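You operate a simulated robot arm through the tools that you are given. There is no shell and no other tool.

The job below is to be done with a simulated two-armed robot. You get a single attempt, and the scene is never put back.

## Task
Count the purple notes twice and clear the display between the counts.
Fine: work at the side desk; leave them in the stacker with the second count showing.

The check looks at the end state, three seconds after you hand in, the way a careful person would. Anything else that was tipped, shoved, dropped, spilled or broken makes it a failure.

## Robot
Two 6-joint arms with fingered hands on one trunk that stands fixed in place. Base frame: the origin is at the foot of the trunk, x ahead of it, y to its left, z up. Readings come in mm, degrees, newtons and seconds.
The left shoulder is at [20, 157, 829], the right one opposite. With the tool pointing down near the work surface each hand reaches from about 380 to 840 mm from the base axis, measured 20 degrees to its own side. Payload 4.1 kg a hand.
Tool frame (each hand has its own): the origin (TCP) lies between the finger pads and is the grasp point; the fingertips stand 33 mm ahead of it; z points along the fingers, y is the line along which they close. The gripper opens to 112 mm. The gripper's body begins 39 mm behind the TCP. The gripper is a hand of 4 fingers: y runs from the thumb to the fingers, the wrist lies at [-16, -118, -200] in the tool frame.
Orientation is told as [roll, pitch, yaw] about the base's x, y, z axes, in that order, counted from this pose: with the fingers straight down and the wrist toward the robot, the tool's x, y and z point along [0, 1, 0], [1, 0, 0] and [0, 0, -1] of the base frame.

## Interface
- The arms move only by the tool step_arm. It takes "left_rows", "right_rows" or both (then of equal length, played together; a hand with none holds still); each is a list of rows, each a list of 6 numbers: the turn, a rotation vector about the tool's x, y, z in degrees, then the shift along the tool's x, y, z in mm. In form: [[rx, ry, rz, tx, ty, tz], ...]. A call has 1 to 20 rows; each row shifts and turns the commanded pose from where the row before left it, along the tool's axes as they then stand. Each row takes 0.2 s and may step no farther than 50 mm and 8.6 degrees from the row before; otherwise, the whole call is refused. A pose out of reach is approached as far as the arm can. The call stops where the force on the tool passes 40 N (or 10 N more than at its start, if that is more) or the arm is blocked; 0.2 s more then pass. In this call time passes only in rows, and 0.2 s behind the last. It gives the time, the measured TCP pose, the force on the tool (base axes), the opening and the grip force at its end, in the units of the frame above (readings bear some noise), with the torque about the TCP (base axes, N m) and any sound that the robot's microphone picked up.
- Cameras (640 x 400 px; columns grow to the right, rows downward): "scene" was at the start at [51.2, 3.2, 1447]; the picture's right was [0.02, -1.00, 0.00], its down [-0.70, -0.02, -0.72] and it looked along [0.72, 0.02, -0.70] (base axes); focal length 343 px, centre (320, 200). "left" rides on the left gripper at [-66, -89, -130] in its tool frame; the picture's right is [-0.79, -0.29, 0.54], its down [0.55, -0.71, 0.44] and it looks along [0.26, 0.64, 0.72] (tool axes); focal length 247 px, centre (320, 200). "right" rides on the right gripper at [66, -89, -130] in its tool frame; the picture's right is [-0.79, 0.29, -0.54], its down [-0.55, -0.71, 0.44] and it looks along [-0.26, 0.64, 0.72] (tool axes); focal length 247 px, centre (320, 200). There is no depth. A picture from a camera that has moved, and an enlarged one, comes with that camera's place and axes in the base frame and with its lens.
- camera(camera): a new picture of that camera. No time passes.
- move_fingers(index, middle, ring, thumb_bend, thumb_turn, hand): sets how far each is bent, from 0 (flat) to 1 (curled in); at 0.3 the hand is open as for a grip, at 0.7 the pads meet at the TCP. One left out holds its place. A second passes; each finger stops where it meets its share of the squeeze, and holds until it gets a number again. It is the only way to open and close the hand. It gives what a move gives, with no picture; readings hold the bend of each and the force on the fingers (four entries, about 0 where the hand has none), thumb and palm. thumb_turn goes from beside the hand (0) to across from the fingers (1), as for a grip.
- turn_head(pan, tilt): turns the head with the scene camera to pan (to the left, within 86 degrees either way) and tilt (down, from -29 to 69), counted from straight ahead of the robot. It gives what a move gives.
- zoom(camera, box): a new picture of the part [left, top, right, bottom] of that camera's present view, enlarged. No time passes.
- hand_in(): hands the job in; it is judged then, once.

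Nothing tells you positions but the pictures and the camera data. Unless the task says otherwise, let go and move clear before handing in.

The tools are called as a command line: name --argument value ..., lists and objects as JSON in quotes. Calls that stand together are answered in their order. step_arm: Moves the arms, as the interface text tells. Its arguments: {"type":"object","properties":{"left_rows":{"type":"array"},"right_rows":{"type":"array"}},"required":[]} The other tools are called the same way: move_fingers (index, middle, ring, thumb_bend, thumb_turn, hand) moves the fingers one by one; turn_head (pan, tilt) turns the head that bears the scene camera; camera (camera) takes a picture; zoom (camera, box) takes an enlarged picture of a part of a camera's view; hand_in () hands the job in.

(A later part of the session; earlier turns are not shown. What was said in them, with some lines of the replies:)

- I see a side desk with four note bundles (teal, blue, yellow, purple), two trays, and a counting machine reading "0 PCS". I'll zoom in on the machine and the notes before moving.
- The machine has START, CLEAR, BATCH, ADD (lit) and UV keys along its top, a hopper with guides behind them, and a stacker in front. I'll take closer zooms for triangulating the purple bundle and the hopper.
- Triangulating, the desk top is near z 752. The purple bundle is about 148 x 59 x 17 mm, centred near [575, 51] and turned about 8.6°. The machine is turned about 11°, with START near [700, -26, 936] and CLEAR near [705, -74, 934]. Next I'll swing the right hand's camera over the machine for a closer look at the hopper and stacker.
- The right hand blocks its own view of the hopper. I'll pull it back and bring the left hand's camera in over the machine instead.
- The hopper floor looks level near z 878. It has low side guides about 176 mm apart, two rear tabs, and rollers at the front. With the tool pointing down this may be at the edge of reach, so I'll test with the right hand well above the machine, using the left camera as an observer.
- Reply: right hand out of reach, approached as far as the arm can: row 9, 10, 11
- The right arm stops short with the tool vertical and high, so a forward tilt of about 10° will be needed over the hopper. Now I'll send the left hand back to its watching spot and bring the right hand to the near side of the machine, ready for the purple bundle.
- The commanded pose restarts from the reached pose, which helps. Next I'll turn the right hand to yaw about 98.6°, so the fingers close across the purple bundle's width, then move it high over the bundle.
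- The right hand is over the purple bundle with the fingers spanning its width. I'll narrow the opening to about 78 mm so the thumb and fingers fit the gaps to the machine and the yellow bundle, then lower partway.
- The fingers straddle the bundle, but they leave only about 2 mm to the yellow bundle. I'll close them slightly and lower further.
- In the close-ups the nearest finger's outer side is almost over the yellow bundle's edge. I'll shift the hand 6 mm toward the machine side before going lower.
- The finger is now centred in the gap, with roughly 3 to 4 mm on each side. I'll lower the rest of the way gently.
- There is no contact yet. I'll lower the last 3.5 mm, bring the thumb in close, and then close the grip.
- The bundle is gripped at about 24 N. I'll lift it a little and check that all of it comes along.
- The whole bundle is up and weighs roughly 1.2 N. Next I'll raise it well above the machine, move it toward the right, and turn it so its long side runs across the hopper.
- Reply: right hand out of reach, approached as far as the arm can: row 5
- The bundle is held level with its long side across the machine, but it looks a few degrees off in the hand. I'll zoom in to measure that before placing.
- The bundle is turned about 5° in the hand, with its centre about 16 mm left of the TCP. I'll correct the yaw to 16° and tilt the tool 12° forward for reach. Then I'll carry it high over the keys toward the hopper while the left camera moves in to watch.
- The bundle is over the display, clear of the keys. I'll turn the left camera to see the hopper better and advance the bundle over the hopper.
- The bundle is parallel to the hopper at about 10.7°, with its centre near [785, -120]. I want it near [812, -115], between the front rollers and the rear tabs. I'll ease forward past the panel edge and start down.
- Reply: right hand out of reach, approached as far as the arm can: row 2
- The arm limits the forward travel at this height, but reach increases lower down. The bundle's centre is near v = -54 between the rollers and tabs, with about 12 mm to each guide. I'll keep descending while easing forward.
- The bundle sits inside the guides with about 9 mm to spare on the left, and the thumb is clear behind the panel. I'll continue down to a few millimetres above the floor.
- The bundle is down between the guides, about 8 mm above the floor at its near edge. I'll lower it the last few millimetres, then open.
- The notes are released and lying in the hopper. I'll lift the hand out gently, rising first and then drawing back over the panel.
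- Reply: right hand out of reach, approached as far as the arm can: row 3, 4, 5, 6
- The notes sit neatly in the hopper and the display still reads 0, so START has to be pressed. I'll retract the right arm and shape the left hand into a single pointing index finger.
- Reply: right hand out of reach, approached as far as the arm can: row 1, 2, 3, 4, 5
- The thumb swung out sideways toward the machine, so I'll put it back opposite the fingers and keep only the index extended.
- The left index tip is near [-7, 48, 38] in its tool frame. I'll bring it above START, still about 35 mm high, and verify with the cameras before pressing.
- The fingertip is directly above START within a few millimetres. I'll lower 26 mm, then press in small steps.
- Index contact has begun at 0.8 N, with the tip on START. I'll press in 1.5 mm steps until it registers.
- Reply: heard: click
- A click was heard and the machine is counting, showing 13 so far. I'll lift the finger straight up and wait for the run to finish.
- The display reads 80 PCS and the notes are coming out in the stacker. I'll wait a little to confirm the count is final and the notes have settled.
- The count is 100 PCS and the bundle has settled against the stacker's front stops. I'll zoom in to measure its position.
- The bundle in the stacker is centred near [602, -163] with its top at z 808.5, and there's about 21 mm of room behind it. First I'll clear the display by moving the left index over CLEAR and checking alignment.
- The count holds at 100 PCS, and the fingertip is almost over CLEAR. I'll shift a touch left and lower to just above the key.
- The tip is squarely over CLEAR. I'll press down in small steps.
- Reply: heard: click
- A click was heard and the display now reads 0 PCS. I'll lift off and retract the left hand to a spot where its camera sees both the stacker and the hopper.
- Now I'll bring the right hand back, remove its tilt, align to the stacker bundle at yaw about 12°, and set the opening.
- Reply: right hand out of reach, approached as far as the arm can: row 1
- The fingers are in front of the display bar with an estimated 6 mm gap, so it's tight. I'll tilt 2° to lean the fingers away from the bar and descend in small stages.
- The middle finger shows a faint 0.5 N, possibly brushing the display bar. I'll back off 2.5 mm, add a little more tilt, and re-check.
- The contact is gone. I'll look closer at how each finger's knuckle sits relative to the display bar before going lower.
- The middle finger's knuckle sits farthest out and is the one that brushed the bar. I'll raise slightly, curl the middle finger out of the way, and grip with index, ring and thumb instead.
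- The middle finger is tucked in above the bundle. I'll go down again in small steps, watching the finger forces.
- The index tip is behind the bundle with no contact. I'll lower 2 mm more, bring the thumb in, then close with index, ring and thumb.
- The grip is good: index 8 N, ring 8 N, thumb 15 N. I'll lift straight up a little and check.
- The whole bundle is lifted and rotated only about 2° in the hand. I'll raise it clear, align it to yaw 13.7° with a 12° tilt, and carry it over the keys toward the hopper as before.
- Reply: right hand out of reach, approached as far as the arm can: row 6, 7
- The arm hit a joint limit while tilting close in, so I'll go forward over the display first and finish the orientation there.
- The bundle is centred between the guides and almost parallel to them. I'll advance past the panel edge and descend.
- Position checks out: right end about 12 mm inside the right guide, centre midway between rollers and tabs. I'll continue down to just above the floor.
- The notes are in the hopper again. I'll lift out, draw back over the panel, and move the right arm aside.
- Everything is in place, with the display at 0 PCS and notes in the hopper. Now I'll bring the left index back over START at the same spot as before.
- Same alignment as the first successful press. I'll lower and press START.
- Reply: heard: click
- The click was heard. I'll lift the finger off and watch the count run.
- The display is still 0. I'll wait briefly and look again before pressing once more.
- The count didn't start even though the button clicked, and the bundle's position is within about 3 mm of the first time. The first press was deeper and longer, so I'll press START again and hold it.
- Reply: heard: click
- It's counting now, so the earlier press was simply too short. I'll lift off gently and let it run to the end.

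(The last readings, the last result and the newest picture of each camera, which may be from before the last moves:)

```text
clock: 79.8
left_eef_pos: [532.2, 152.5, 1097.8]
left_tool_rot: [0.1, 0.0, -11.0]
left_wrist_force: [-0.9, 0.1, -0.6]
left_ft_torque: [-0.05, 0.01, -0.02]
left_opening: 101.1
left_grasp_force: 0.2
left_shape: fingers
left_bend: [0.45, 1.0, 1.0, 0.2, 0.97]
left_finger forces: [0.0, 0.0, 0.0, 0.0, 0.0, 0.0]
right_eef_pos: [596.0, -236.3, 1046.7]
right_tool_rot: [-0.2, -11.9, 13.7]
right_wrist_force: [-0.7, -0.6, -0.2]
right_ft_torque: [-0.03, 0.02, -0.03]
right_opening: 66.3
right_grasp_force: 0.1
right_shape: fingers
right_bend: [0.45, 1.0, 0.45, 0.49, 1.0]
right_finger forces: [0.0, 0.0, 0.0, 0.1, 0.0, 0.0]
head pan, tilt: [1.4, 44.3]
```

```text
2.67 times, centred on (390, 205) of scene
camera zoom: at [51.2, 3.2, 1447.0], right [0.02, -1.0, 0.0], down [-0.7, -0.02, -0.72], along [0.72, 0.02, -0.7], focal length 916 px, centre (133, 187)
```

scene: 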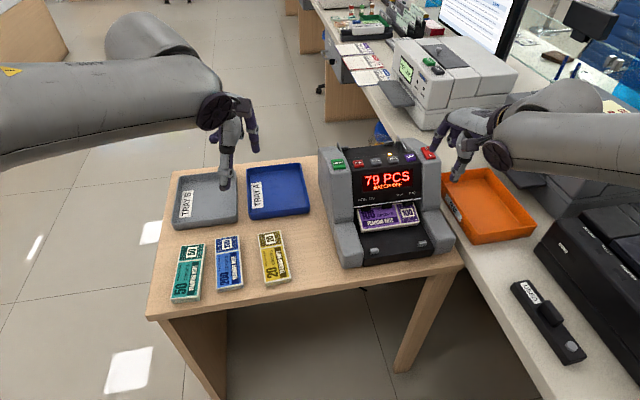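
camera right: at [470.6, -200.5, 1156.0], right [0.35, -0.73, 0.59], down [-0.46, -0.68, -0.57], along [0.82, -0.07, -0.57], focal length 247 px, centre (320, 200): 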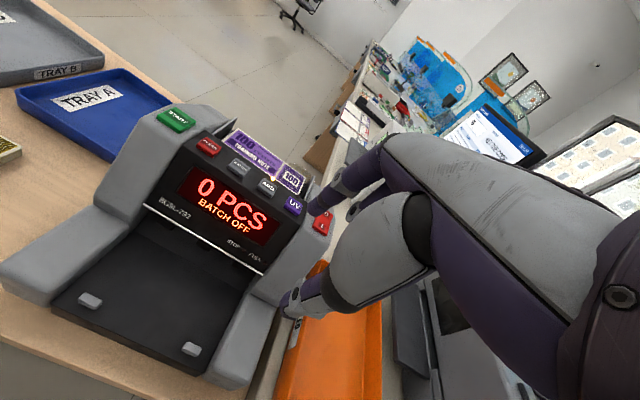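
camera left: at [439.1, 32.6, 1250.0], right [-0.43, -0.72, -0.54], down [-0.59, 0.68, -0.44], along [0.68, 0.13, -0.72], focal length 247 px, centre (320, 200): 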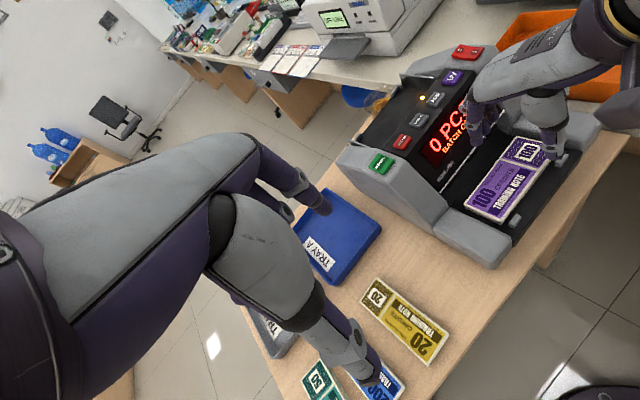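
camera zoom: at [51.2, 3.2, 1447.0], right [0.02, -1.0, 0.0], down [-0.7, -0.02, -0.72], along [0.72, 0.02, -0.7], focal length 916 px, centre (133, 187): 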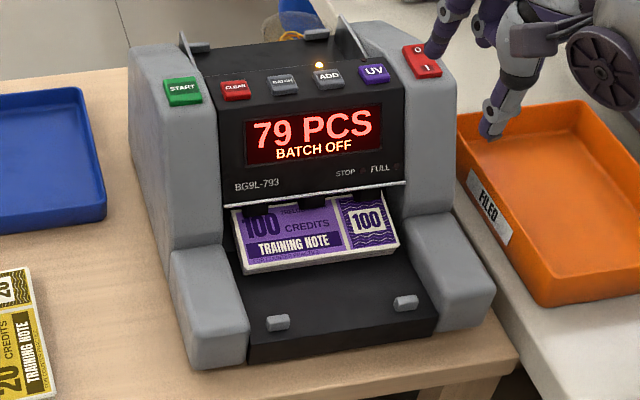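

79 and still running. I'll draw the right arm back away from the machine while it finishes.

step_arm --right_rows '[[0, 0, 0, -6.7, -15, -25.6], [0, 0, 0, -6.7, -24.3, -25.6], [0, 0, 0, -6.7, -24.3, -25.6], [0, 0, 0, 0, 0, 0], [0, 0, 0, 0, 0, 0], [0, 0, 0, 0, 0, 0], [0, 0, 0, 0, 0, 0], [0, 0, 0, 0, 0, 0], [0, 0, 0, 0, 0, 0], [0, 0, 0, 0, 0, 0]]'

camera --camera "scene"

zoom --camera "scene" --box '[310, 130, 470, 280]'

```text
clock: 82.0
left_eef_pos: [533.5, 152.6, 1097.1]
left_tool_rot: [0.1, 0.0, -10.9]
left_wrist_force: [-0.3, 0.2, -0.1]
left_ft_torque: [-0.02, -0.03, -0.02]
left_opening: 101.4
left_grasp_force: 0.1
left_shape: fingers
left_bend: [0.45, 1.0, 1.0, 0.2, 0.97]
left_finger forces: [0.0, 0.0, 0.0, 0.0, 0.0, 0.0]
right_eef_pos: [526.2, -276.6, 1108.8]
right_tool_rot: [-0.1, -11.8, 13.7]
right_wrist_force: [-0.3, 0.3, -0.2]
right_ft_torque: [-0.02, 0.01, -0.02]
right_opening: 66.0
right_grasp_force: 0.2
right_shape: fingers
right_bend: [0.45, 1.0, 0.45, 0.49, 1.0]
right_finger forces: [0.0, 0.1, 0.0, 0.0, 0.1, 0.0]
head pan, tilt: [1.4, 44.3]
```

```text
taken
```

scene: 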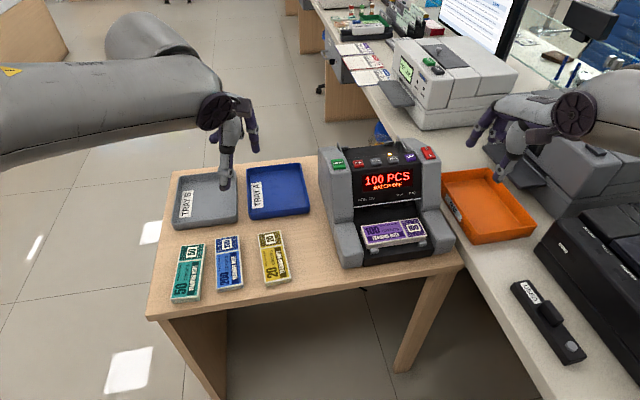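

```text
2.67 times, centred on (390, 205) of scene
camera zoom: at [51.2, 3.2, 1447.0], right [0.02, -1.0, 0.0], down [-0.7, -0.02, -0.72], along [0.72, 0.02, -0.7], focal length 916 px, centre (133, 187)
```

zoom: 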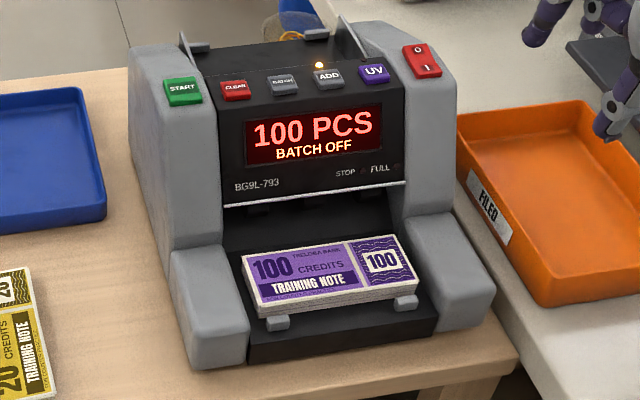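

The second count reads 100 PCS, matching the first, and the purple notes rest in the stacker. The other bundles, trays and jar are undisturbed, and both hands are clear, so one last look at the whole scene before handing in.

zoom --camera "scene" --box '[140, 120, 460, 330]'

zoom --camera "right" --box '[0, 40, 340, 300]'

```text
1.90 times, centred on (300, 225) of scene
camera zoom: at [51.2, 3.2, 1447.0], right [0.02, -1.0, 0.0], down [-0.7, -0.02, -0.72], along [0.72, 0.02, -0.7], focal length 654 px, centre (358, 152)
```

zoom: 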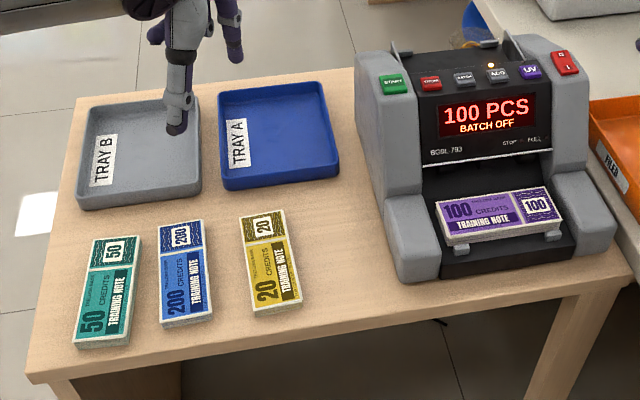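

```text
1.54 times, centred on (170, 170) of right
camera zoom: at [400.3, -238.4, 1218.6], right [0.35, -0.73, 0.59], down [-0.46, -0.68, -0.57], along [0.82, -0.07, -0.57], focal length 380 px, centre (551, 246)
```

zoom: 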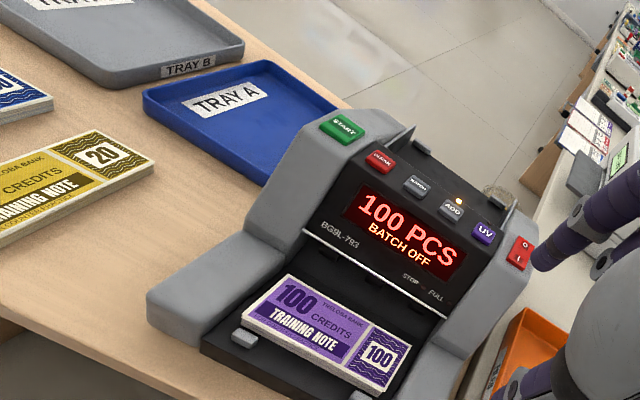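

All is as asked: the display shows the second count, 100 PCS, with the purple notes in the stacker and everything else untouched. I'm handing in.

hand_in

```text
The job is handed in.
```

The purple notes were counted twice on the side-desk machine. Both counts came to 100 PCS, and I cleared the display to 0 between them.

The notes are in the stacker with the second count showing. In my last pictures before handing in, the other bundles and the trays looked undisturbed, and both hands were clear of the machine.

- **Second START press:** the first press clicked but didn't start the count, so I pressed again and held it longer. The display stayed at 0 in between, so the second count is clean.
- **Contact with the machine:** one finger lightly brushed what I took to be the bar under the display, at about 0.5 N, while I was reaching for the notes in the stacker. I backed off and saw no effect.

The ADD light was lit when I started, and I left it on.
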